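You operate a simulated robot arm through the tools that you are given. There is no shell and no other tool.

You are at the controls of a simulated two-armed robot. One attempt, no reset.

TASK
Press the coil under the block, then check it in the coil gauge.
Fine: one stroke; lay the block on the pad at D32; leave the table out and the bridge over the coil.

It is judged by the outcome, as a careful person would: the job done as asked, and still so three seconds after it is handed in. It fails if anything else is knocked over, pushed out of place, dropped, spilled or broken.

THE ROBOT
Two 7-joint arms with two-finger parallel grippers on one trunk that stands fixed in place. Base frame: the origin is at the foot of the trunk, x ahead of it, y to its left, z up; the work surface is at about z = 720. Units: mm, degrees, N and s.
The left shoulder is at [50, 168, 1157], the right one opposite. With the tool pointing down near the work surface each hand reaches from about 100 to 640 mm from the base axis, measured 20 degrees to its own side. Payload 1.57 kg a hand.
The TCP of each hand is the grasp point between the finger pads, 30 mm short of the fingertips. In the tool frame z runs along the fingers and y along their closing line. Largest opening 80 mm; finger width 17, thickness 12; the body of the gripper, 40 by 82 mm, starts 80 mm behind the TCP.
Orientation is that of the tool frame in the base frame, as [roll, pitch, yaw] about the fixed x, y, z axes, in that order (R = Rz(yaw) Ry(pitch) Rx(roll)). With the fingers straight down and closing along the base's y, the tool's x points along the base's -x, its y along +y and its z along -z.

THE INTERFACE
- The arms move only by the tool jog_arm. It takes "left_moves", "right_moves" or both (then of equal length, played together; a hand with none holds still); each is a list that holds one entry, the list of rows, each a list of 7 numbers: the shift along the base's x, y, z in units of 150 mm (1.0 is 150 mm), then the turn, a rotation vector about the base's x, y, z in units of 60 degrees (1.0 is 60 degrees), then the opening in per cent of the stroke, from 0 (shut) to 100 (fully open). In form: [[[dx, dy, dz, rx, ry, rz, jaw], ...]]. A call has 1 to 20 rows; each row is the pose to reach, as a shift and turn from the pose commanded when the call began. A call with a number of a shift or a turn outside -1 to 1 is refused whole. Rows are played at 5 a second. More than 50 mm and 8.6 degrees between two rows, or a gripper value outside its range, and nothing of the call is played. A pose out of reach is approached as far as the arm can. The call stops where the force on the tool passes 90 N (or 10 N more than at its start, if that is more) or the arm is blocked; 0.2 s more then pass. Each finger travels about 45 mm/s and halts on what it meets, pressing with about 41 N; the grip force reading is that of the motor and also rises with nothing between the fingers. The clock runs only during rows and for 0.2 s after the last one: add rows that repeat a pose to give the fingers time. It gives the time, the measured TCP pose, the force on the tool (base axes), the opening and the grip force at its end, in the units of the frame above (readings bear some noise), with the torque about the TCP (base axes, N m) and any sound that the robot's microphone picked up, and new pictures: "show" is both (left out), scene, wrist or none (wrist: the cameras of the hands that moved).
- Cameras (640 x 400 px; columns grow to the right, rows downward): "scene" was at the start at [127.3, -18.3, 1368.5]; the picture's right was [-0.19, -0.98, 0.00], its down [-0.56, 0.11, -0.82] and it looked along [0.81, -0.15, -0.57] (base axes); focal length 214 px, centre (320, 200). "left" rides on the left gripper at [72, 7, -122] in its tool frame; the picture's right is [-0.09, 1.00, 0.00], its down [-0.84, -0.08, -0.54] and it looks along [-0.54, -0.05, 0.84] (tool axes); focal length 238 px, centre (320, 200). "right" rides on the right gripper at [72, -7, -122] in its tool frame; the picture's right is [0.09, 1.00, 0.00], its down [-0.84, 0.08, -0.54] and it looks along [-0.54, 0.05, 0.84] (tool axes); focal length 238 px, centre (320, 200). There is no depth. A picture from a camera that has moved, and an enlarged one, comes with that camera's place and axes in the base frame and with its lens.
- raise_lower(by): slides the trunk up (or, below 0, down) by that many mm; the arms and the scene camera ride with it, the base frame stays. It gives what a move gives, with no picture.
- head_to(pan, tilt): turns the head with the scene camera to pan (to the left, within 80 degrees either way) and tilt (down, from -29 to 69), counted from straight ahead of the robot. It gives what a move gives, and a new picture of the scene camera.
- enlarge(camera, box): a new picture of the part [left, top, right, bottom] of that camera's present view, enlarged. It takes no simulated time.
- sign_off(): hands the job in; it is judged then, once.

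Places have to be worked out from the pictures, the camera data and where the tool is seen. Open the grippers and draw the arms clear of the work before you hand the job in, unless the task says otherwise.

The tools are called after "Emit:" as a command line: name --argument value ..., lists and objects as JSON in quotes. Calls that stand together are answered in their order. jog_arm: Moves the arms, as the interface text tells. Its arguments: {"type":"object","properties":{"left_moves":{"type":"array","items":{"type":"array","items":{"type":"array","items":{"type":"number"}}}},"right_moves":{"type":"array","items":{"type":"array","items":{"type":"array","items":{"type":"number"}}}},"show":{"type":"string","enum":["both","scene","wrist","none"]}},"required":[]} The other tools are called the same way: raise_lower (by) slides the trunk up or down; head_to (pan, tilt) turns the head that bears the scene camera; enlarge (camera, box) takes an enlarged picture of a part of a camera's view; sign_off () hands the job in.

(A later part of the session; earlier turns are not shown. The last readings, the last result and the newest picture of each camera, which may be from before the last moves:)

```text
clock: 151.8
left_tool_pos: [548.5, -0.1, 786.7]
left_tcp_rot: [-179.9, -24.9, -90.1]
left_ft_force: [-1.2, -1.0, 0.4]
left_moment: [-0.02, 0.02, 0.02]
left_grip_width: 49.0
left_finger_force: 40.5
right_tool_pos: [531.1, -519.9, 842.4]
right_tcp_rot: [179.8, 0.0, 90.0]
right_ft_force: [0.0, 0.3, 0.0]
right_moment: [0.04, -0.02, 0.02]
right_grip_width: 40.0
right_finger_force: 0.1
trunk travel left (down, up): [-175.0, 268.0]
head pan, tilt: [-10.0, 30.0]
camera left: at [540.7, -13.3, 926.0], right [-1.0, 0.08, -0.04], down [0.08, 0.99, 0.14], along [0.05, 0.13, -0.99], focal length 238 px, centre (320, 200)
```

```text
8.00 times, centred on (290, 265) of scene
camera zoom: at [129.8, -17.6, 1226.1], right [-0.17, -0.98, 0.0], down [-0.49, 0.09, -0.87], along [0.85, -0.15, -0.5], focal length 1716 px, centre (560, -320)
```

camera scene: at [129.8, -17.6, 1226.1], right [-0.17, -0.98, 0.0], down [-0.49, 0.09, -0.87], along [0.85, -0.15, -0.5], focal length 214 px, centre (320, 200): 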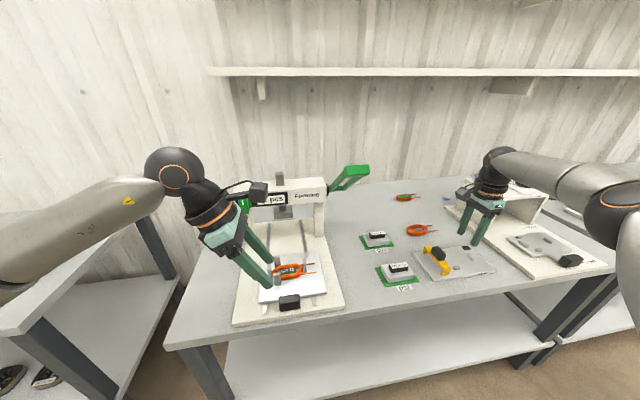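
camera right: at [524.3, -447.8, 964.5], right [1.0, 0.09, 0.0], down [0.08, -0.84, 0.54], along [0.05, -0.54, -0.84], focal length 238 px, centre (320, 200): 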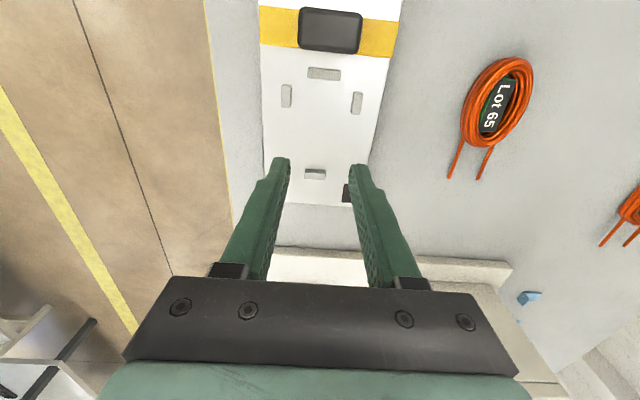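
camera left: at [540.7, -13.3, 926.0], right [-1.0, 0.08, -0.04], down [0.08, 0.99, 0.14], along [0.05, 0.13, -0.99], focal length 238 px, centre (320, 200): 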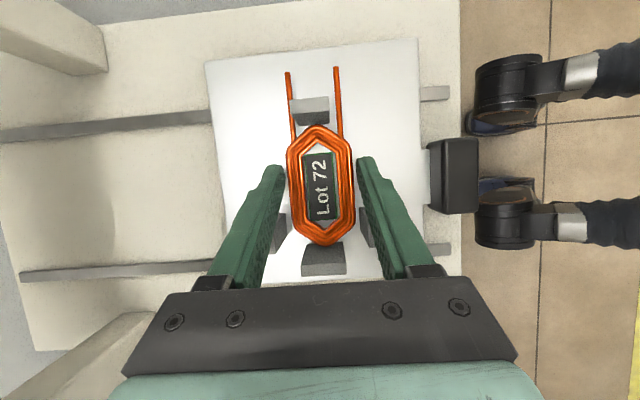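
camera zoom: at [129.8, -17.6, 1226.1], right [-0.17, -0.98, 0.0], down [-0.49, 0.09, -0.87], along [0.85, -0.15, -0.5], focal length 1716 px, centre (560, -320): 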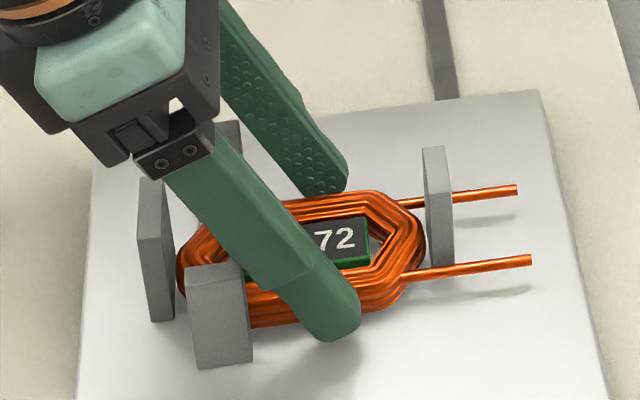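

The coil is gripped at 49 mm with 40 N. I lift it straight up slowly.

Emit:
jog_arm --left_moves '[[[0, 0, 0.02, 0, 0, 0, 42], [0, 0, 0.05, 0, 0, 0, 42], [0, 0, 0.09, 0, 0, 0, 42], [0, 0, 0.14, 0, 0, 0, 42], [0, 0, 0.2, 0, 0, 0, 42], [0, 0, 0.28, 0, 0, 0, 42], [0, 0, 0.38, 0, 0, 0, 42], [0, 0, 0.48, 0, 0, 0, 42], [0, 0, 0.6, 0, 0, 0, 42], [0, 0, 0.6, 0, 0, 0, 42]]]' --show "both"

Emit:
enlarge --camera "scene" --box '[235, 200, 335, 290]'

```text
clock: 154.0
left_tool_pos: [548.9, 0.5, 877.6]
left_tcp_rot: [-179.8, -25.1, -90.1]
left_ft_force: [-0.3, 0.4, -1.2]
left_moment: [0.0, -0.02, 0.01]
left_grip_width: 48.9
left_finger_force: 41.1
right_tool_pos: [531.3, -520.1, 841.2]
right_tcp_rot: [179.9, 0.1, 90.1]
right_ft_force: [-0.5, 0.3, 0.1]
right_moment: [0.0, -0.02, 0.03]
right_grip_width: 40.0
right_finger_force: 0.0
trunk travel left (down, up): [-175.0, 268.0]
head pan, tilt: [-10.0, 30.0]
camera scene: at [129.8, -17.6, 1226.1], right [-0.17, -0.98, 0.0], down [-0.49, 0.09, -0.87], along [0.85, -0.15, -0.5], focal length 214 px, centre (320, 200)
camera left: at [540.6, -12.8, 1016.7], right [-1.0, 0.08, -0.04], down [0.08, 0.99, 0.14], along [0.05, 0.13, -0.99], focal length 238 px, centre (320, 200)
```

scene: 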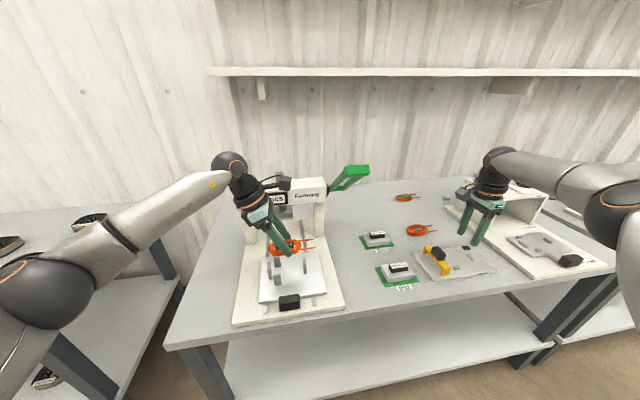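
left: 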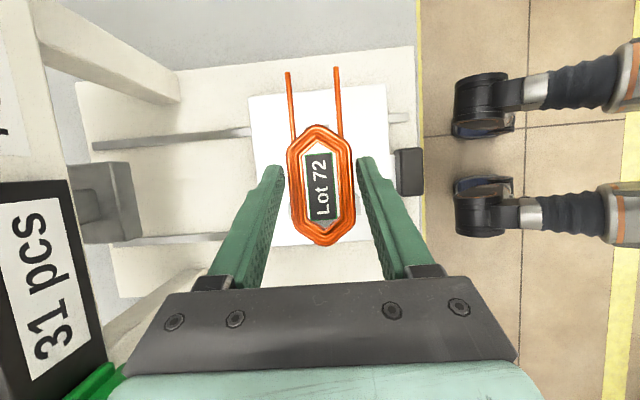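

```text
4.44 times, centred on (285, 245) of scene
camera zoom: at [129.8, -17.6, 1226.1], right [-0.17, -0.98, 0.0], down [-0.49, 0.09, -0.87], along [0.85, -0.15, -0.5], focal length 953 px, centre (476, 0)
```

zoom: 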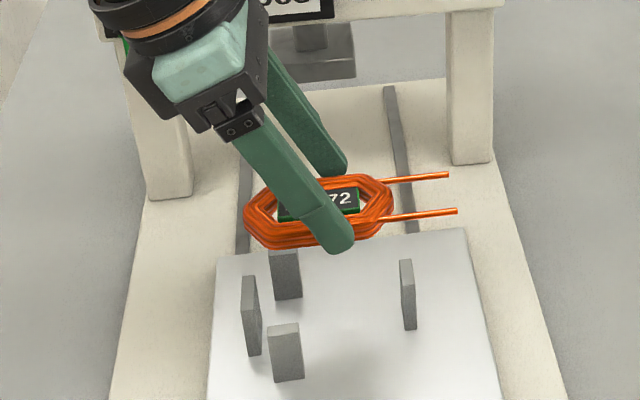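

The coil comes out level. I carry it back and across to a spot at about (468, -190) between the press and the D32 pad.

Emit:
jog_arm --left_moves '[[[-0.1, 0, 0.1, 0, 0, 0, 42], [-0.25, 0, 0.2, 0, 0, 0, 42], [-0.4, 0, 0.25, 0, 0, 0, 42], [-0.54, -0.05, 0.25, 0, 0, 0, 42], [-0.54, -0.2, 0.25, 0, 0, 0, 42], [-0.54, -0.35, 0.25, 0, 0, 0, 42], [-0.54, -0.5, 0.25, 0, 0, 0, 42], [-0.54, -0.65, 0.25, 0, 0, 0, 42], [-0.54, -0.8, 0.25, 0, 0, 0, 42], [-0.54, -0.95, 0.25, 0, 0, 0, 42]]]' --show "none"

Emit:
jog_arm --left_moves '[[[0, -0.15, 0, 0, 0, 0, 42], [0, -0.32, 0, 0, 0, 0, 42], [0, -0.32, -0.2, 0, 0, 0, 42], [0, -0.32, -0.4, 0, 0, 0, 42], [0, -0.32, -0.6, 0, 0, 0, 42], [0, -0.32, -0.8, 0, 0, 0, 42], [0, -0.32, -0.9, 0, 0, 0, 42], [0, -0.32, -0.9, 0, 0, 0, 42]]]' --show "both"

Emit:
enlarge --camera "scene" --box '[325, 230, 425, 310]'

```text
clock: 156.2
left_tool_pos: [468.0, -142.9, 914.5]
left_tcp_rot: [-179.9, -25.0, -90.2]
left_ft_force: [0.4, -0.7, -1.2]
left_moment: [-0.03, 0.03, 0.0]
left_grip_width: 48.9
left_finger_force: 40.8
right_tool_pos: [531.0, -520.1, 842.4]
right_tcp_rot: [-179.9, -0.1, 89.9]
right_ft_force: [0.4, -0.7, -0.2]
right_moment: [-0.04, 0.02, 0.01]
right_grip_width: 40.1
right_finger_force: 0.0
trunk travel left (down, up): [-175.0, 268.0]
head pan, tilt: [-10.0, 30.0]
```

```text
clock: 158.0
left_tool_pos: [466.7, -191.1, 778.5]
left_tcp_rot: [-179.9, -25.0, -90.1]
left_ft_force: [0.2, 0.6, -0.8]
left_moment: [0.0, 0.03, 0.0]
left_grip_width: 49.0
left_finger_force: 40.4
right_tool_pos: [530.4, -519.5, 841.7]
right_tcp_rot: [179.9, 0.0, 90.0]
right_ft_force: [0.2, 0.0, 0.6]
right_moment: [-0.03, -0.03, -0.03]
right_grip_width: 40.3
right_finger_force: 0.0
trunk travel left (down, up): [-175.0, 268.0]
head pan, tilt: [-10.0, 30.0]
camera scene: at [129.9, -17.6, 1226.1], right [-0.17, -0.98, 0.0], down [-0.49, 0.09, -0.87], along [0.85, -0.15, -0.5], focal length 214 px, centre (320, 200)
camera left: at [459.6, -204.2, 918.4], right [-1.0, 0.08, -0.04], down [0.08, 0.99, 0.14], along [0.05, 0.13, -0.99], focal length 238 px, centre (320, 200)
```

scene: 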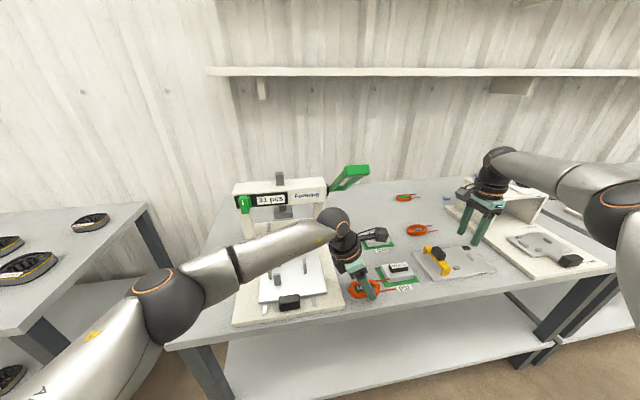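
left: 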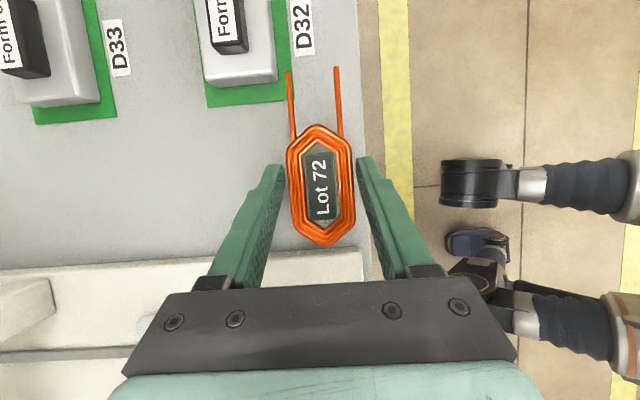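

```text
5.00 times, centred on (375, 270) of scene
camera zoom: at [129.9, -17.6, 1226.1], right [-0.17, -0.98, 0.0], down [-0.49, 0.09, -0.87], along [0.85, -0.15, -0.5], focal length 1072 px, centre (45, -150)
```

zoom: 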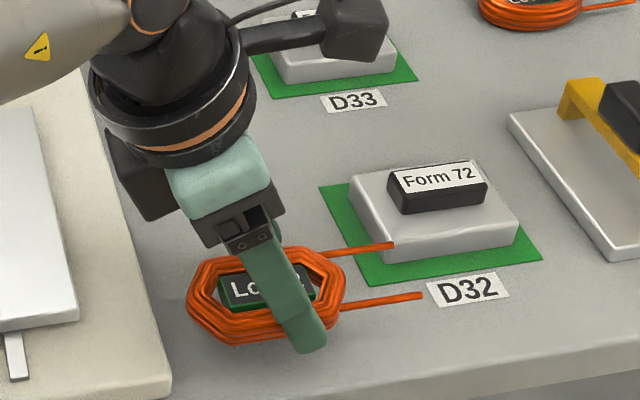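

The coil hovers near the table. I shift it 4 mm left so the leads stay off the pad, and lower toward the surface.

Emit:
jog_arm --left_moves '[[[0, 0.03, -0.03, 0, 0, 0, 42], [0, 0.03, -0.07, 0, 0, 0, 42], [0, 0.03, -0.1, 0, 0, 0, 42], [0, 0.03, -0.12, 0, 0, 0, 42], [0, 0.03, -0.12, 0, 0, 0, 42]]]' --show "none"

Emit:
enlarge --camera "scene" --box '[325, 230, 425, 310]'

```text
clock: 159.2
left_tool_pos: [468.3, -185.9, 762.1]
left_tcp_rot: [-179.9, -25.0, -90.1]
left_ft_force: [0.3, -0.3, -1.0]
left_moment: [-0.01, -0.01, -0.01]
left_grip_width: 48.9
left_finger_force: 40.7
right_tool_pos: [531.1, -520.2, 841.9]
right_tcp_rot: [179.9, 0.0, 90.0]
right_ft_force: [0.4, 0.4, -0.6]
right_moment: [-0.02, -0.02, 0.02]
right_grip_width: 40.0
right_finger_force: 0.2
trunk travel left (down, up): [-175.0, 268.0]
head pan, tilt: [-10.0, 30.0]
```

```text
5.00 times, centred on (375, 270) of scene
camera zoom: at [129.9, -17.6, 1226.1], right [-0.17, -0.98, 0.0], down [-0.49, 0.09, -0.87], along [0.85, -0.15, -0.5], focal length 1072 px, centre (45, -150)
```

zoom: 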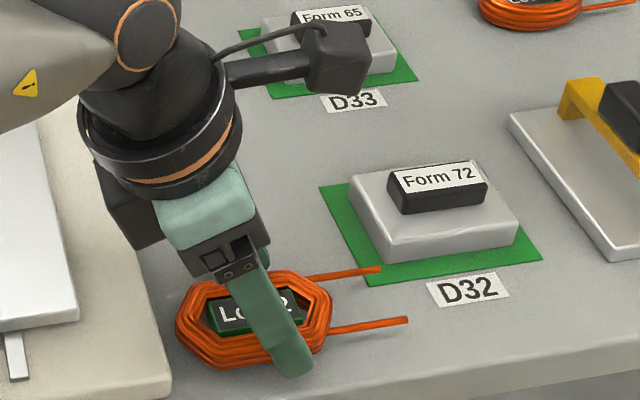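

Still free. I step down further in small rows.

Emit:
jog_arm --left_moves '[[[0, 0, -0.01, 0, 0, 0, 42], [0, 0, -0.02, 0, 0, 0, 42], [0, 0, -0.03, 0, 0, 0, 42], [0, 0, -0.03, 0, 0, 0, 42]]]' --show "none"

Emit:
enlarge --camera "scene" --box '[325, 240, 425, 310]'

```text
clock: 160.2
left_tool_pos: [467.7, -184.9, 755.8]
left_tcp_rot: [-179.9, -25.0, -90.1]
left_ft_force: [0.2, -0.8, -1.5]
left_moment: [0.02, 0.01, 0.01]
left_grip_width: 49.2
left_finger_force: 41.7
right_tool_pos: [530.0, -520.3, 841.2]
right_tcp_rot: [-180.0, 0.0, 89.9]
right_ft_force: [0.3, -0.1, -0.1]
right_moment: [0.0, 0.03, -0.02]
right_grip_width: 40.0
right_finger_force: 0.2
trunk travel left (down, up): [-175.0, 268.0]
head pan, tilt: [-10.0, 30.0]
```

```text
5.71 times, centred on (375, 275) of scene
camera zoom: at [129.9, -17.6, 1226.1], right [-0.17, -0.98, 0.0], down [-0.49, 0.09, -0.87], along [0.85, -0.15, -0.5], focal length 1226 px, centre (6, -229)
```

zoom: 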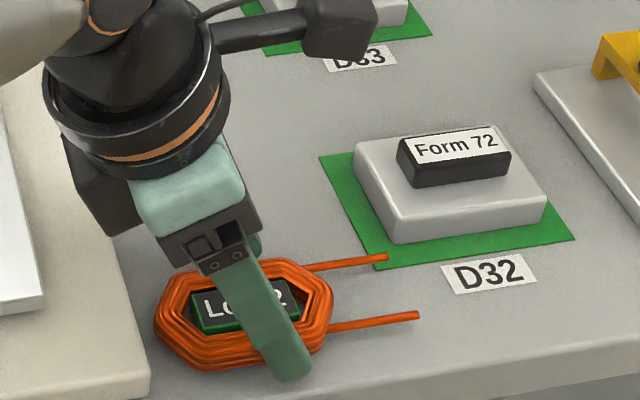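

Close now. I step down in 0.8 mm rows.

Emit:
jog_arm --left_moves '[[[0, 0, -0.006, 0, 0, 0, 42], [0, 0, -0.012, 0, 0, 0, 42], [0, 0, -0.018, 0, 0, 0, 42], [0, 0, -0.018, 0, 0, 0, 42]]]' --show "none"

```text
clock: 161.2
left_tool_pos: [467.8, -186.4, 755.6]
left_tcp_rot: [-180.0, -25.0, -90.1]
left_ft_force: [0.2, 1.7, 3.0]
left_moment: [0.16, -0.07, 0.03]
left_grip_width: 49.0
left_finger_force: 41.1
right_tool_pos: [530.7, -520.4, 842.1]
right_tcp_rot: [179.8, 0.1, 90.0]
right_ft_force: [-0.3, -0.9, 0.7]
right_moment: [-0.01, -0.02, -0.06]
right_grip_width: 40.2
right_finger_force: 0.0
trunk travel left (down, up): [-175.0, 268.0]
head pan, tilt: [-10.0, 30.0]
```

First touch is felt (moment about x). I lower 1.5 mm more so it lies flat, then open the jaws and rise.

Emit:
jog_arm --left_moves '[[[0, 0, -0.008, 0, 0, 0, 42], [0, 0, -0.008, 0, 0, 0, 42]]]' --show "none"

Emit:
jog_arm --left_moves '[[[0, 0, 0.003, 0, 0, 0, 56], [0, 0, 0.003, 0, 0, 0, 67], [0, 0, 0.003, 0, 0, 0, 72], [0, 0, 0.003, 0, 0, 0, 72]]]' --show "wrist"

Emit:
enlarge --camera "scene" --box '[325, 240, 425, 310]'

```text
clock: 161.8
left_tool_pos: [467.2, -186.1, 754.4]
left_tcp_rot: [-179.8, -25.1, -90.1]
left_ft_force: [0.4, 1.9, 11.1]
left_moment: [0.48, 0.08, -0.05]
left_grip_width: 48.9
left_finger_force: 41.1
right_tool_pos: [531.0, -519.8, 843.0]
right_tcp_rot: [179.8, 0.1, 89.9]
right_ft_force: [-0.5, 0.1, -0.6]
right_moment: [0.01, 0.01, 0.03]
right_grip_width: 39.9
right_finger_force: 0.1
trunk travel left (down, up): [-175.0, 268.0]
head pan, tilt: [-10.0, 30.0]
```

```text
clock: 162.8
left_tool_pos: [467.0, -185.8, 753.6]
left_tcp_rot: [180.0, -24.9, -90.2]
left_ft_force: [-0.8, 0.4, 0.9]
left_moment: [0.01, 0.03, -0.02]
left_grip_width: 57.6
left_finger_force: 0.0
right_tool_pos: [530.3, -520.3, 841.5]
right_tcp_rot: [179.9, 0.0, 90.0]
right_ft_force: [0.1, -0.7, -0.1]
right_moment: [0.02, -0.01, 0.0]
right_grip_width: 40.2
right_finger_force: 0.0
trunk travel left (down, up): [-175.0, 268.0]
head pan, tilt: [-10.0, 30.0]
camera left: at [459.3, -199.2, 892.9], right [-1.0, 0.08, -0.04], down [0.08, 0.99, 0.14], along [0.05, 0.13, -0.99], focal length 238 px, centre (320, 200)
```

left: 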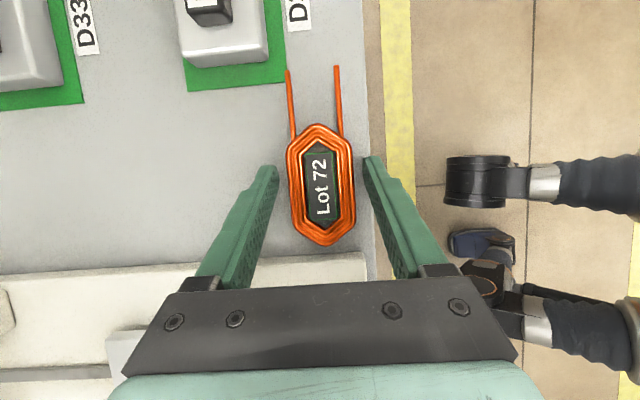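

```text
5.71 times, centred on (375, 275) of scene
camera zoom: at [129.8, -17.6, 1226.1], right [-0.17, -0.98, 0.0], down [-0.49, 0.09, -0.87], along [0.85, -0.15, -0.5], focal length 1226 px, centre (6, -229)
```

zoom: 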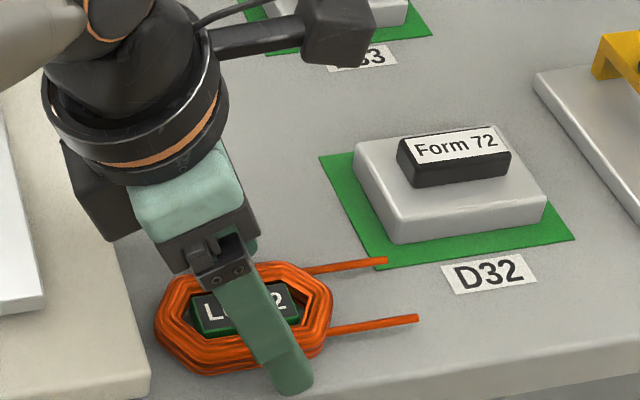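

The coil lies flat on the table and the jaws are open. I raise the left hand straight up and retire it to the left.

Emit:
jog_arm --left_moves '[[[0, 0, 0.1, 0, 0, 0, 72], [0, 0, 0.25, 0, 0, 0, 72], [0, 0, 0.5, 0, 0, 0, 72], [0, 0, 0.75, 0, 0, 0, 72], [0, 0.15, 1.0, 0, 0, 0, 72], [-0.05, 0.4, 1.0, 0, 0, 0, 72], [-0.1, 0.65, 1.0, 0, 0, 0, 72], [-0.2, 0.9, 1.0, 0, 0, 0, 72], [-0.3, 1.0, 1.0, 0, 0, 0, 72]]]' --show "none"

Emit:
jog_arm --left_moves '[[[0, 0.25, 0, 0, 0, 0, 72], [-0.1, 0.5, 0, 0, 0, 0, 72], [-0.2, 0.75, 0, 0, 0, 0, 72], [-0.4, 0.95, 0, 0, 0, 0, 72], [-0.5, 1.0, 0, 0, 0, 0, 72]]]' --show "scene"

Emit:
enlarge --camera "scene" --box '[325, 230, 435, 310]'

```text
clock: 164.8
left_tool_pos: [421.2, -35.0, 904.4]
left_tcp_rot: [-179.9, -25.0, -90.1]
left_ft_force: [0.1, 0.9, -0.1]
left_moment: [-0.02, -0.02, 0.02]
left_grip_width: 57.7
left_finger_force: 0.0
right_tool_pos: [531.5, -519.8, 842.0]
right_tcp_rot: [179.9, 0.2, 90.0]
right_ft_force: [-0.1, 0.5, 0.8]
right_moment: [-0.01, 0.0, -0.02]
right_grip_width: 40.1
right_finger_force: 0.0
trunk travel left (down, up): [-175.0, 268.0]
head pan, tilt: [-10.0, 30.0]
```

```text
clock: 166.0
left_tool_pos: [348.0, 112.7, 903.2]
left_tcp_rot: [-180.0, -24.9, -90.1]
left_ft_force: [-0.4, -0.4, 0.0]
left_moment: [0.0, -0.01, 0.01]
left_grip_width: 57.4
left_finger_force: 0.0
right_tool_pos: [529.5, -519.6, 842.7]
right_tcp_rot: [180.0, 0.1, 90.0]
right_ft_force: [-0.8, 0.1, -0.5]
right_moment: [-0.01, -0.03, 0.02]
right_grip_width: 40.4
right_finger_force: 0.1
trunk travel left (down, up): [-175.0, 268.0]
head pan, tilt: [-10.0, 30.0]
camera scene: at [129.7, -17.5, 1226.1], right [-0.17, -0.98, 0.0], down [-0.49, 0.09, -0.87], along [0.85, -0.15, -0.5], focal length 214 px, centre (320, 200)
```

scene: 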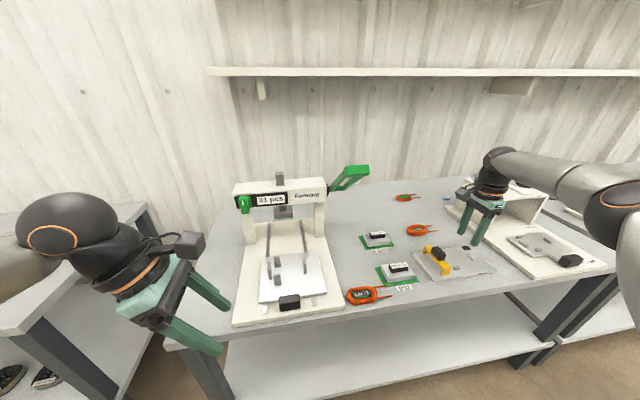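

```text
5.00 times, centred on (380, 270) of scene
camera zoom: at [129.7, -17.5, 1226.1], right [-0.17, -0.98, 0.0], down [-0.49, 0.09, -0.87], along [0.85, -0.15, -0.5], focal length 1072 px, centre (20, -150)
```

zoom: 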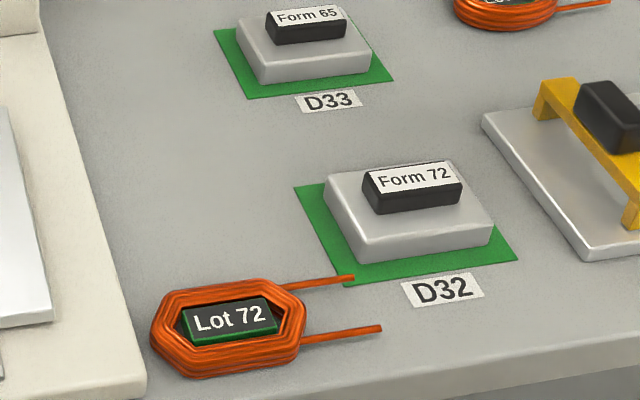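

The coil waits at about (466, -186). I bring the right hand (upright, jaws along x) over it.

Emit:
jog_arm --right_moves '[[[0, 0.15, 0.15, 0, 0, 0, 60], [-0.05, 0.35, 0.35, 0, 0, 0, 72], [-0.1, 0.6, 0.4, 0, 0, 0, 72], [-0.15, 0.8, 0.4, 0, 0, 0, 72], [-0.2, 1.0, 0.4, 0, 0, 0, 72]]]' --show "none"

Emit:
jog_arm --right_moves '[[[-0.05, 0.2, 0, 0, 0, 0, 72], [-0.1, 0.4, 0, 0, 0, 0, 72], [-0.15, 0.6, 0, 0, 0, 0, 72], [-0.2, 0.8, 0, 0, 0, 0, 72], [-0.22, 1.0, 0, 0, 0, 0, 72], [-0.22, 1.0, 0, 0, 0, 0, 72]]]' --show "both"

```text
clock: 167.2
left_tool_pos: [348.2, 114.7, 903.3]
left_tcp_rot: [-179.9, -25.0, -90.1]
left_ft_force: [0.0, 0.1, -0.3]
left_moment: [0.0, -0.01, -0.02]
left_grip_width: 57.6
left_finger_force: 0.0
right_tool_pos: [501.2, -369.2, 901.3]
right_tcp_rot: [179.9, 0.0, 90.0]
right_ft_force: [0.1, 0.2, -0.6]
right_moment: [0.01, -0.01, 0.05]
right_grip_width: 57.6
right_finger_force: 0.0
trunk travel left (down, up): [-175.0, 268.0]
head pan, tilt: [-10.0, 30.0]
```

```text
clock: 168.6
left_tool_pos: [348.2, 113.9, 903.5]
left_tcp_rot: [-179.9, -25.1, -90.1]
left_ft_force: [0.1, 0.2, -0.3]
left_moment: [-0.01, 0.01, -0.05]
left_grip_width: 57.8
left_finger_force: 0.0
right_tool_pos: [468.1, -219.3, 902.8]
right_tcp_rot: [179.9, 0.0, 90.1]
right_ft_force: [0.7, 0.1, 0.1]
right_moment: [-0.05, 0.03, -0.02]
right_grip_width: 57.8
right_finger_force: 0.1
trunk travel left (down, up): [-175.0, 268.0]
head pan, tilt: [-10.0, 30.0]
camera scene: at [129.8, -17.6, 1226.1], right [-0.17, -0.98, 0.0], down [-0.49, 0.09, -0.87], along [0.85, -0.15, -0.5], focal length 214 px, centre (320, 200)
camera right: at [461.0, -147.7, 1024.9], right [1.0, 0.09, 0.0], down [0.08, -0.84, 0.54], along [0.05, -0.54, -0.84], focal length 238 px, centre (320, 200)
```

scene: 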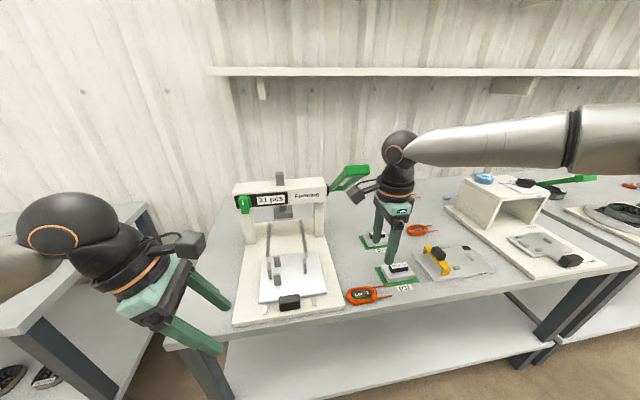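
right: 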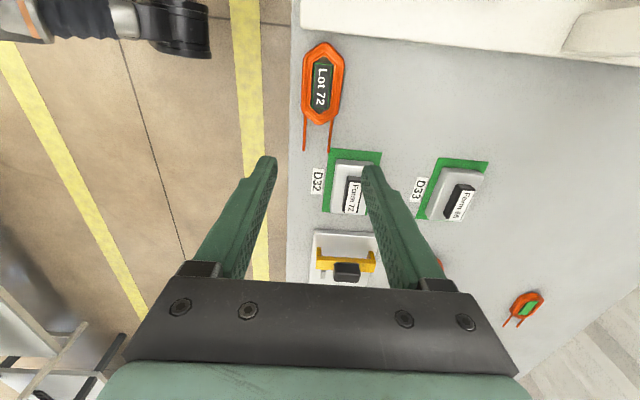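

The coil appears at about (468, -183). I move above it and part-way down for a finer check.

Emit:
jog_arm --right_moves '[[[0, 0.09, -0.1, 0, 0, 0, 72], [0, 0.175, -0.2, 0, 0, 0, 72], [0, 0.175, -0.4, 0, 0, 0, 72], [0, 0.175, -0.6, 0, 0, 0, 72], [0, 0.175, -0.7, 0, 0, 0, 72], [0, 0.175, -0.7, 0, 0, 0, 72]]]' --show "both"

Emit:
enlarge --camera "right" --box '[230, 60, 410, 260]'

```text
clock: 170.0
left_tool_pos: [347.2, 113.6, 903.9]
left_tcp_rot: [-179.9, -25.0, -90.2]
left_ft_force: [-0.9, -0.5, 0.0]
left_moment: [0.02, 0.01, 0.01]
left_grip_width: 57.5
left_finger_force: 0.1
right_tool_pos: [468.1, -193.2, 795.7]
right_tcp_rot: [179.9, 0.0, 90.0]
right_ft_force: [-0.2, 0.2, -0.6]
right_moment: [-0.01, 0.0, 0.0]
right_grip_width: 57.8
right_finger_force: 0.0
trunk travel left (down, up): [-175.0, 268.0]
head pan, tilt: [-10.0, 30.0]
camera scene: at [129.8, -17.6, 1226.1], right [-0.17, -0.98, 0.0], down [-0.49, 0.09, -0.87], along [0.85, -0.15, -0.5], focal length 214 px, centre (320, 200)
camera right: at [461.6, -121.2, 918.8], right [1.0, 0.09, 0.0], down [0.08, -0.84, 0.54], along [0.05, -0.54, -0.84], focal length 238 px, centre (320, 200)
```

scene: 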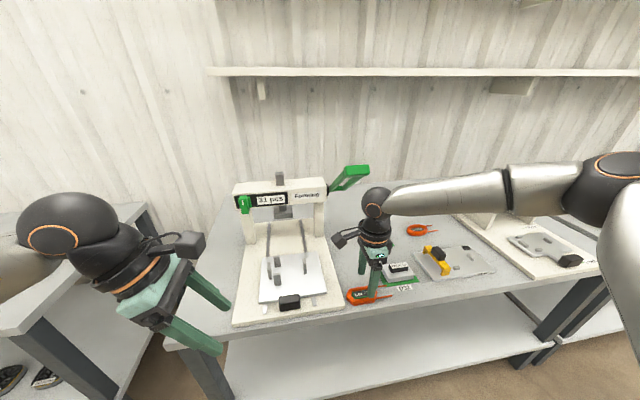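
right: 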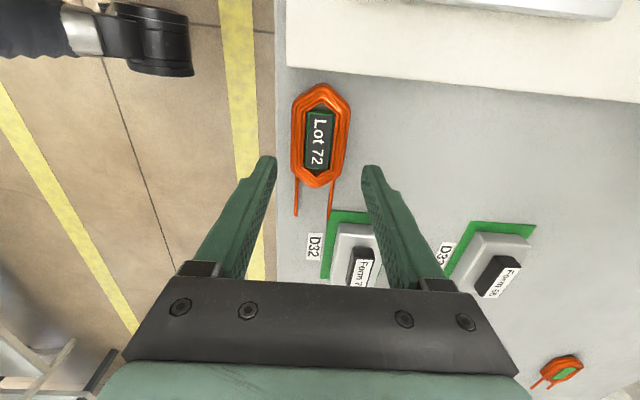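

```text
2.00 times, centred on (320, 160) of right
camera zoom: at [461.6, -121.2, 918.8], right [1.0, 0.09, 0.0], down [0.08, -0.84, 0.54], along [0.05, -0.54, -0.84], focal length 477 px, centre (320, 280)
```

zoom: 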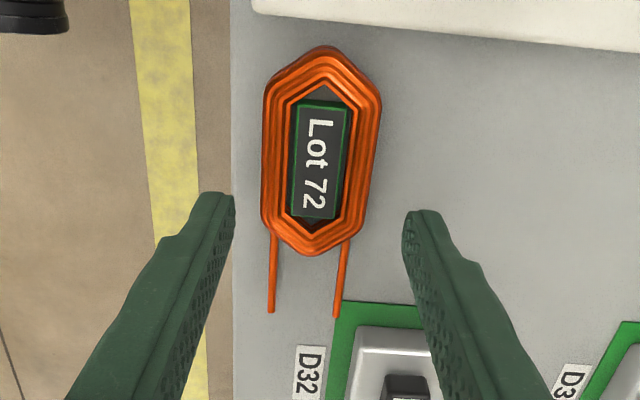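

The coil centre is (467.5, -184) and the jaws are centred on it. I descend with the fingertips to just above the table, then close.

Emit:
jog_arm --right_moves '[[[0, 0, -0.08, 0, 0, 0, 72], [0, 0, -0.16, 0, 0, 0, 72], [0, 0, -0.22, 0, 0, 0, 72], [0, 0, -0.26, 0, 0, 0, 72], [0, 0, -0.28, 0, 0, 0, 72], [0, 0, -0.28, 0, 0, 0, 72]]]' --show "wrist"

Emit:
enlarge --camera "scene" --box '[325, 230, 435, 310]'

```text
clock: 171.4
left_tool_pos: [347.6, 114.0, 902.4]
left_tcp_rot: [-179.9, -25.0, -90.1]
left_ft_force: [-0.2, 0.4, -0.8]
left_moment: [-0.01, 0.02, 0.0]
left_grip_width: 57.6
left_finger_force: 0.0
right_tool_pos: [464.3, -197.3, 757.8]
right_tcp_rot: [179.9, 0.0, 90.0]
right_ft_force: [-0.3, 0.3, -0.7]
right_moment: [-0.01, 0.01, 0.0]
right_grip_width: 57.4
right_finger_force: 0.0
right hand out of reach, approached as far as the arm can: row 4, 5, 6
trunk travel left (down, up): [-175.0, 268.0]
head pan, tilt: [-10.0, 30.0]
camera right: at [458.1, -124.8, 879.6], right [1.0, 0.09, 0.0], down [0.08, -0.84, 0.54], along [0.05, -0.54, -0.84], focal length 238 px, centre (320, 200)
```

right: 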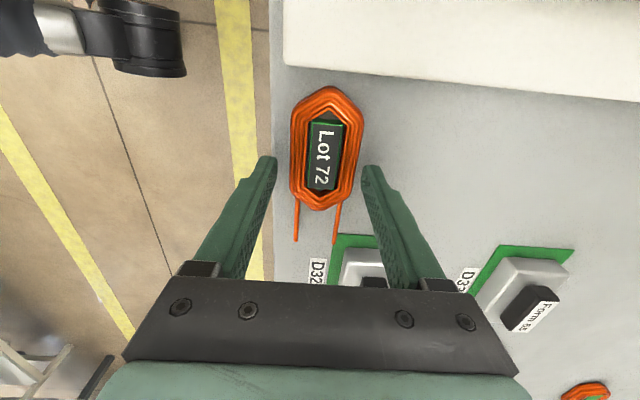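

```text
5.00 times, centred on (380, 270) of scene
camera zoom: at [129.8, -17.6, 1226.1], right [-0.17, -0.98, 0.0], down [-0.49, 0.09, -0.87], along [0.85, -0.15, -0.5], focal length 1072 px, centre (20, -150)
```

zoom: 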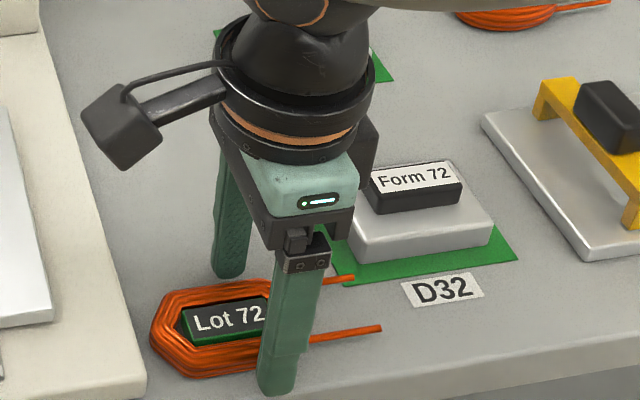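

Near table height the right arm runs out of reach again (forearm low relative to the shoulder). I raise the right hand, lower the trunk by 100 mm, and come back down.

Emit:
jog_arm --left_moves '[[[0, 0, 0.1, 0, 0, 0, 72], [0, 0.05, 0.3, 0, 0, 0, 72], [0, 0.1, 0.5, 0, 0, 0, 72], [0, 0.15, 0.7, 0, 0, 0, 72], [0, 0.2, 0.8, 0, 0, 0, 72]]]' --right_moves '[[[0, 0, 0.1, 0, 0, 0, 72], [0, 0, 0.3, 0, 0, 0, 72], [0, 0, 0.5, 0, 0, 0, 72], [0, 0, 0.75, 0, 0, 0, 72], [0, 0, 1.0, 0, 0, 0, 72]]]' --show "none"

Emit:
raise_lower --by -100

```text
clock: 172.6
left_tool_pos: [347.5, 143.4, 1023.5]
left_tcp_rot: [-179.9, -24.9, -90.1]
left_ft_force: [0.5, -0.2, 0.2]
left_moment: [0.03, -0.01, 0.01]
left_grip_width: 57.8
left_finger_force: 0.0
right_tool_pos: [464.8, -196.6, 907.9]
right_tcp_rot: [179.9, 0.0, 90.1]
right_ft_force: [-0.6, 0.2, -1.2]
right_moment: [0.03, 0.0, -0.05]
right_grip_width: 57.6
right_finger_force: 0.0
trunk travel left (down, up): [-175.0, 268.0]
head pan, tilt: [-10.0, 30.0]
```

```text
clock: 173.9
left_tool_pos: [347.1, 143.3, 925.6]
left_tcp_rot: [-179.9, -25.0, -90.1]
left_ft_force: [-0.9, 1.0, 0.3]
left_moment: [-0.01, -0.01, -0.01]
left_grip_width: 57.4
left_finger_force: 0.1
right_tool_pos: [466.2, -197.2, 806.7]
right_tcp_rot: [179.9, 0.0, 90.0]
right_ft_force: [-0.4, -0.5, -1.3]
right_moment: [-0.01, 0.01, -0.01]
right_grip_width: 57.7
right_finger_force: 0.0
trunk travel left (down, up): [-75.0, 368.0]
head pan, tilt: [-10.0, 30.0]
```

Now I descend again over the coil with the trunk lower.

Emit:
jog_arm --right_moves '[[[0.014, 0.027, -0.1, 0, 0, 0, 72], [0.014, 0.027, -0.2, 0, 0, 0, 72], [0.014, 0.027, -0.28, 0, 0, 0, 72], [0.014, 0.027, -0.33, 0, 0, 0, 72], [0.014, 0.027, -0.355, 0, 0, 0, 72], [0.014, 0.027, -0.355, 0, 0, 0, 72]]]' --show "both"

Emit:
enlarge --camera "right" --box '[230, 60, 410, 260]'

```text
clock: 175.3
left_tool_pos: [347.7, 142.6, 924.0]
left_tcp_rot: [-179.9, -24.9, -90.1]
left_ft_force: [0.1, 0.9, -0.3]
left_moment: [0.0, 0.01, 0.0]
left_grip_width: 57.8
left_finger_force: 0.1
right_tool_pos: [467.8, -192.8, 753.9]
right_tcp_rot: [-179.9, 0.1, 90.0]
right_ft_force: [0.6, 0.8, -0.9]
right_moment: [-0.01, 0.03, 0.02]
right_grip_width: 57.4
right_finger_force: 0.0
trunk travel left (down, up): [-75.0, 368.0]
head pan, tilt: [-10.0, 30.0]
camera scene: at [129.8, -17.6, 1126.1], right [-0.17, -0.98, 0.0], down [-0.49, 0.09, -0.87], along [0.85, -0.15, -0.5], focal length 214 px, centre (320, 200)
camera right: at [460.5, -120.9, 876.1], right [1.0, 0.09, 0.0], down [0.08, -0.84, 0.54], along [0.05, -0.54, -0.84], focal length 238 px, centre (320, 200)
```

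scene: 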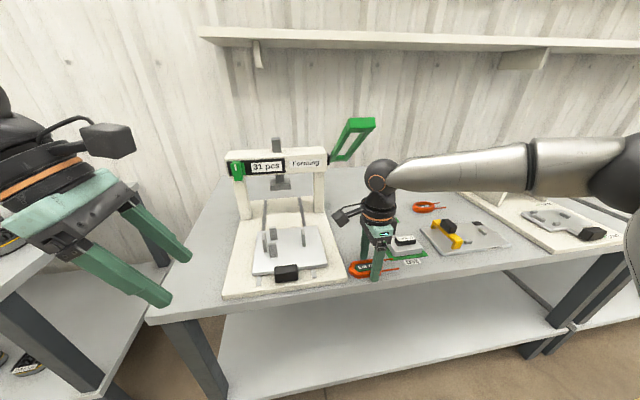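
right: 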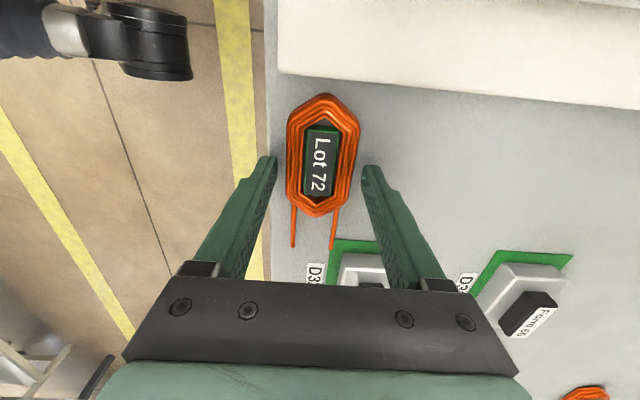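

```text
2.00 times, centred on (320, 160) of right
camera zoom: at [460.5, -120.9, 876.1], right [1.0, 0.09, 0.0], down [0.08, -0.84, 0.54], along [0.05, -0.54, -0.84], focal length 477 px, centre (320, 280)
```

zoom: 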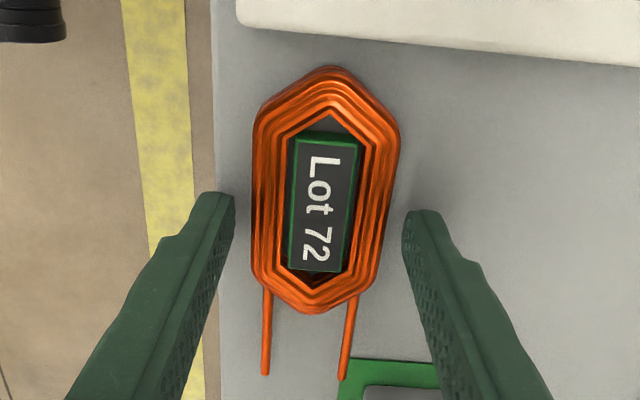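

Fingers are on both sides of the coil at table height. I close on it.

Emit:
jog_arm --right_moves '[[[0, 0, 0, 0, 0, 0, 64], [0, 0, 0, 0, 0, 0, 56], [0, 0, 0, 0, 0, 0, 45], [0, 0, 0, 0, 0, 0, 45], [0, 0, 0, 0, 0, 0, 45]]]' --show "wrist"

Emit:
enlarge --camera "right" --box '[230, 60, 410, 260]'

```text
clock: 176.5
left_tool_pos: [348.1, 143.0, 924.4]
left_tcp_rot: [-179.9, -25.0, -90.1]
left_ft_force: [-0.2, 0.9, 0.3]
left_moment: [-0.01, 0.0, 0.01]
left_grip_width: 57.6
left_finger_force: 0.1
right_tool_pos: [466.7, -193.2, 753.3]
right_tcp_rot: [-180.0, 0.0, 90.0]
right_ft_force: [-0.1, 0.2, -0.2]
right_moment: [-0.06, 0.04, -0.02]
right_grip_width: 49.0
right_finger_force: 41.1
trunk travel left (down, up): [-75.0, 368.0]
head pan, tilt: [-10.0, 30.0]
camera right: at [460.6, -120.9, 876.2], right [1.0, 0.09, 0.0], down [0.08, -0.84, 0.54], along [0.05, -0.54, -0.84], focal length 238 px, centre (320, 200)
```

right: 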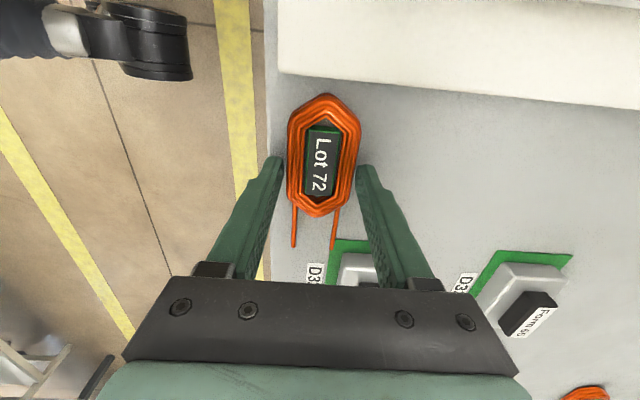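

```text
2.00 times, centred on (320, 160) of right
camera zoom: at [460.6, -120.9, 876.2], right [1.0, 0.09, 0.0], down [0.08, -0.84, 0.54], along [0.05, -0.54, -0.84], focal length 477 px, centre (320, 280)
```

zoom: 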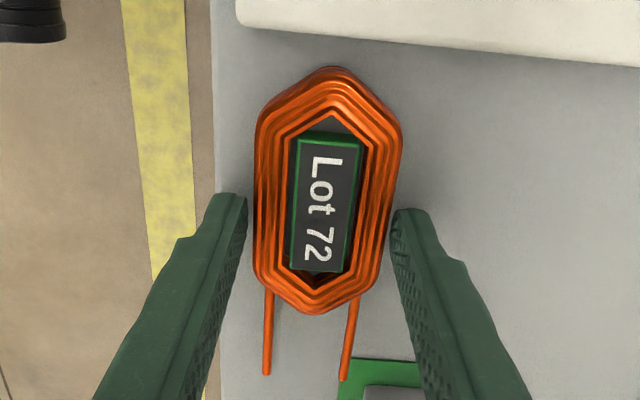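

The coil is gripped at 49 mm, 41 N. I lift it 120 mm and carry it over toward the gauge.

Emit:
jog_arm --right_moves '[[[0, 0, 0.03, 0, 0, 0, 42], [0, 0, 0.1, 0, 0, 0, 42], [0, 0, 0.25, 0, 0, 0, 42], [0, 0, 0.45, 0, 0, 0, 42], [0, -0.1, 0.65, 0, 0, 0, 42], [0.05, -0.3, 0.8, 0, 0, 0, 42], [0.1, -0.5, 0.8, 0, 0, 0, 42], [0.15, -0.7, 0.8, 0, 0, 0, 42], [0.2, -0.9, 0.8, 0, 0, 0, 42]]]' --show "wrist"

Emit:
jog_arm --right_moves '[[[0.05, -0.2, 0, 0, 0, 0, 42], [0.1, -0.4, 0, 0, 0, 0, 42], [0.15, -0.6, 0, 0, 0, 0, 42], [0.2, -0.8, 0, 0, 0, 0, 42], [0.22, -1.0, 0, 0, 0, 0, 42], [0.22, -1.0, 0, 0, 0, 0, 42]]]' --show "both"

```text
clock: 178.5
left_tool_pos: [347.8, 144.6, 924.5]
left_tcp_rot: [-179.9, -25.0, -90.1]
left_ft_force: [-0.3, 0.6, -0.5]
left_moment: [-0.04, 0.02, 0.0]
left_grip_width: 57.3
left_finger_force: 0.0
right_tool_pos: [498.3, -327.6, 874.5]
right_tcp_rot: [179.9, 0.1, 90.0]
right_ft_force: [-0.4, 0.2, -1.0]
right_moment: [0.0, 0.02, 0.01]
right_grip_width: 49.0
right_finger_force: 41.1
trunk travel left (down, up): [-75.0, 368.0]
head pan, tilt: [-10.0, 30.0]
camera right: at [490.5, -256.1, 996.8], right [1.0, 0.09, 0.0], down [0.08, -0.84, 0.54], along [0.05, -0.54, -0.84], focal length 238 px, centre (320, 200)
```

right: 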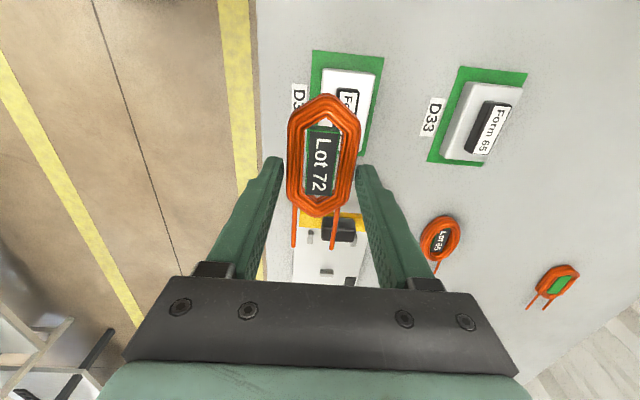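

```text
clock: 179.9
left_tool_pos: [347.2, 140.9, 923.4]
left_tcp_rot: [-179.9, -25.1, -90.1]
left_ft_force: [-0.5, 0.6, 0.4]
left_moment: [0.03, -0.01, 0.04]
left_grip_width: 57.7
left_finger_force: 0.0
right_tool_pos: [530.7, -479.5, 874.1]
right_tcp_rot: [-180.0, 0.0, 90.0]
right_ft_force: [0.0, 0.7, -1.9]
right_moment: [0.02, 0.02, 0.01]
right_grip_width: 48.9
right_finger_force: 40.9
trunk travel left (down, up): [-75.0, 368.0]
head pan, tilt: [-10.0, 30.0]
camera scene: at [129.9, -17.8, 1126.0], right [-0.17, -0.98, 0.0], down [-0.49, 0.09, -0.87], along [0.85, -0.15, -0.5], focal length 214 px, centre (320, 200)
camera right: at [523.6, -405.7, 996.9], right [1.0, 0.09, 0.0], down [0.08, -0.84, 0.54], along [0.05, -0.54, -0.84], focal length 238 px, centre (320, 200)
```

scene: 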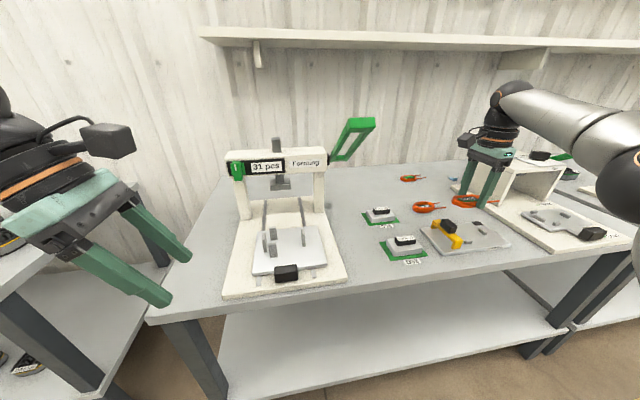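
right: 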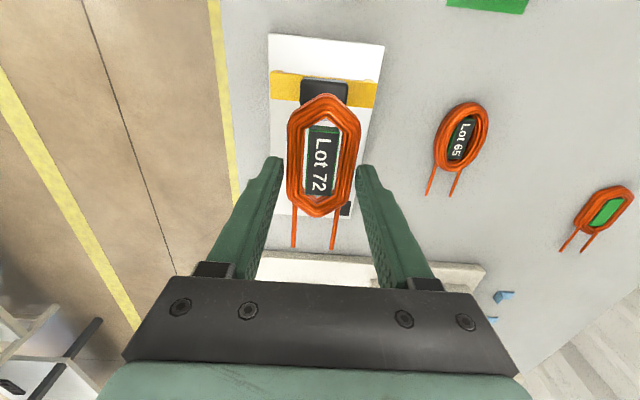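

The coil is held steady. I move over the gauge nest and lower to 40 mm above placement to check alignment with the pegs.

Emit:
jog_arm --right_moves '[[[0, -0.15, -0.1, 0, 0, 0, 42], [0, -0.29, -0.2, 0, 0, 0, 42], [0, -0.29, -0.35, 0, 0, 0, 42], [0, -0.29, -0.49, 0, 0, 0, 42], [0, -0.29, -0.49, 0, 0, 0, 42]]]' --show "wrist"

Emit:
enlarge --camera "right" --box '[240, 50, 400, 250]'

Emit:
enlarge --camera "scene" --box '[410, 180, 520, 260]'

```text
clock: 181.1
left_tool_pos: [348.6, 143.7, 924.6]
left_tcp_rot: [-179.9, -25.1, -90.1]
left_ft_force: [0.3, -0.6, -0.9]
left_moment: [-0.01, 0.02, 0.0]
left_grip_width: 57.7
left_finger_force: 0.1
right_tool_pos: [530.6, -522.1, 799.2]
right_tcp_rot: [-179.9, 0.0, 89.9]
right_ft_force: [-0.9, 0.7, -2.0]
right_moment: [-0.03, 0.0, 0.04]
right_grip_width: 49.0
right_finger_force: 40.8
trunk travel left (down, up): [-75.0, 368.0]
head pan, tilt: [-10.0, 30.0]
camera right: at [523.2, -449.4, 922.1], right [1.0, 0.09, 0.0], down [0.08, -0.84, 0.54], along [0.05, -0.54, -0.84], focal length 238 px, centre (320, 200)
```

right: 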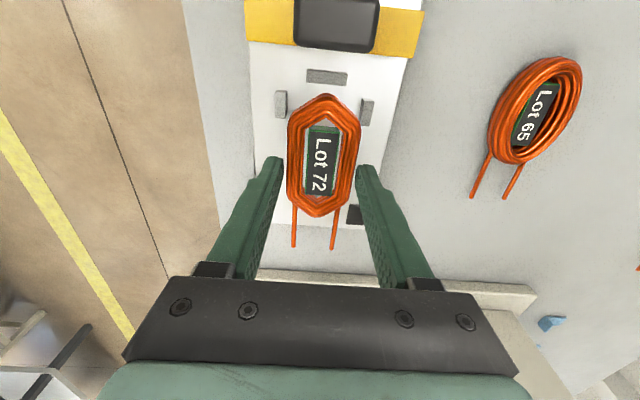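

```text
2.00 times, centred on (320, 150) of right
camera zoom: at [523.2, -449.4, 922.1], right [1.0, 0.09, 0.0], down [0.08, -0.84, 0.54], along [0.05, -0.54, -0.84], focal length 477 px, centre (320, 300)
```

zoom: 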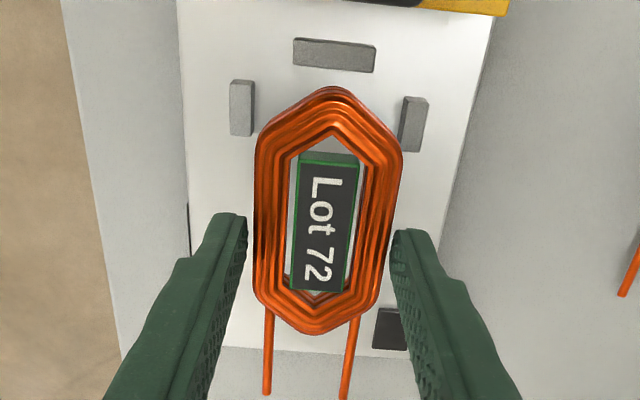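

```text
5.00 times, centred on (465, 220) of scene
camera zoom: at [129.9, -17.8, 1126.1], right [-0.17, -0.98, 0.0], down [-0.49, 0.09, -0.87], along [0.85, -0.15, -0.5], focal length 1072 px, centre (-405, 100)
```

zoom: 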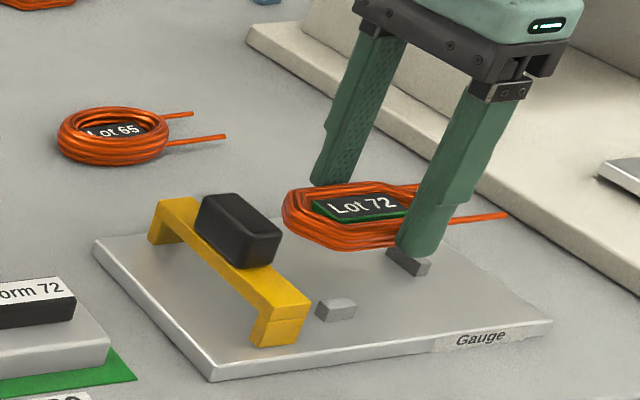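

From this view the nest centre relative to the hand is about 1.6 mm further -y than the coil centre; x is within 0.5 mm. I correct that and lower to just above the pegs.

Emit:
jog_arm --right_moves '[[[-0.003, -0.01, -0.05, 0, 0, 0, 42], [-0.003, -0.01, -0.1, 0, 0, 0, 42], [-0.003, -0.01, -0.14, 0, 0, 0, 42], [-0.003, -0.01, -0.155, 0, 0, 0, 42], [-0.003, -0.01, -0.155, 0, 0, 0, 42]]]' --show "wrist"

Emit:
enlarge --camera "right" --box '[250, 40, 390, 240]'

Emit:
enlarge --camera "scene" --box '[440, 195, 520, 255]'

```text
clock: 182.3
left_tool_pos: [347.8, 144.3, 923.2]
left_tcp_rot: [-179.9, -25.0, -90.0]
left_ft_force: [-0.4, -0.2, 0.0]
left_moment: [0.03, 0.01, 0.0]
left_grip_width: 57.7
left_finger_force: 0.1
right_tool_pos: [531.8, -523.4, 776.4]
right_tcp_rot: [180.0, -0.1, 90.0]
right_ft_force: [0.3, -0.2, -1.1]
right_moment: [-0.03, -0.02, 0.03]
right_grip_width: 49.1
right_finger_force: 40.3
trunk travel left (down, up): [-75.0, 368.0]
head pan, tilt: [-10.0, 30.0]
camera right: at [523.2, -451.3, 899.2], right [1.0, 0.09, 0.0], down [0.08, -0.84, 0.54], along [0.05, -0.54, -0.84], focal length 238 px, centre (320, 200)
```

right: 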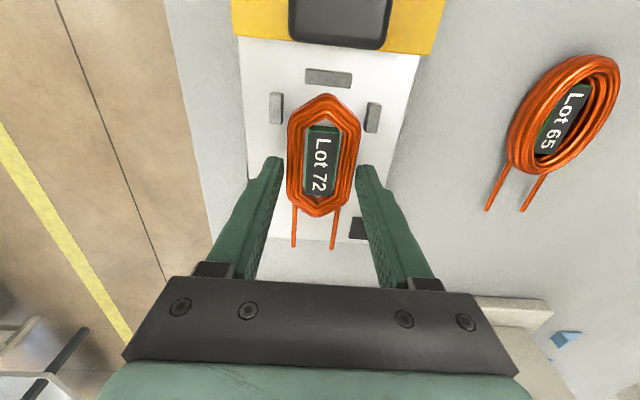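

```text
2.00 times, centred on (320, 140) of right
camera zoom: at [523.2, -451.3, 899.2], right [1.0, 0.09, 0.0], down [0.08, -0.84, 0.54], along [0.05, -0.54, -0.84], focal length 477 px, centre (320, 320)
```

zoom: 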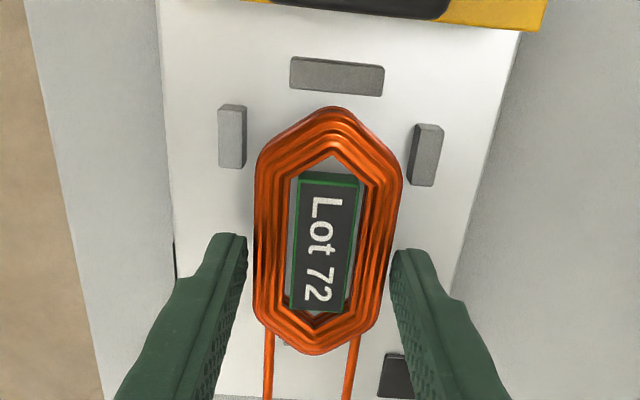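

```text
6.67 times, centred on (480, 225) of scene
camera zoom: at [129.9, -17.7, 1126.1], right [-0.17, -0.98, 0.0], down [-0.49, 0.09, -0.87], along [0.85, -0.15, -0.5], focal length 1430 px, centre (-747, 33)
```

zoom: 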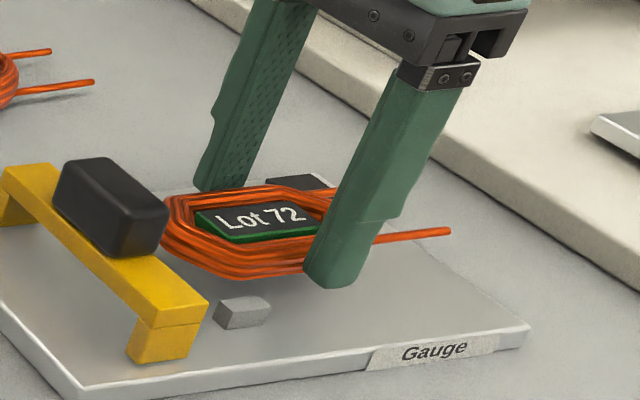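

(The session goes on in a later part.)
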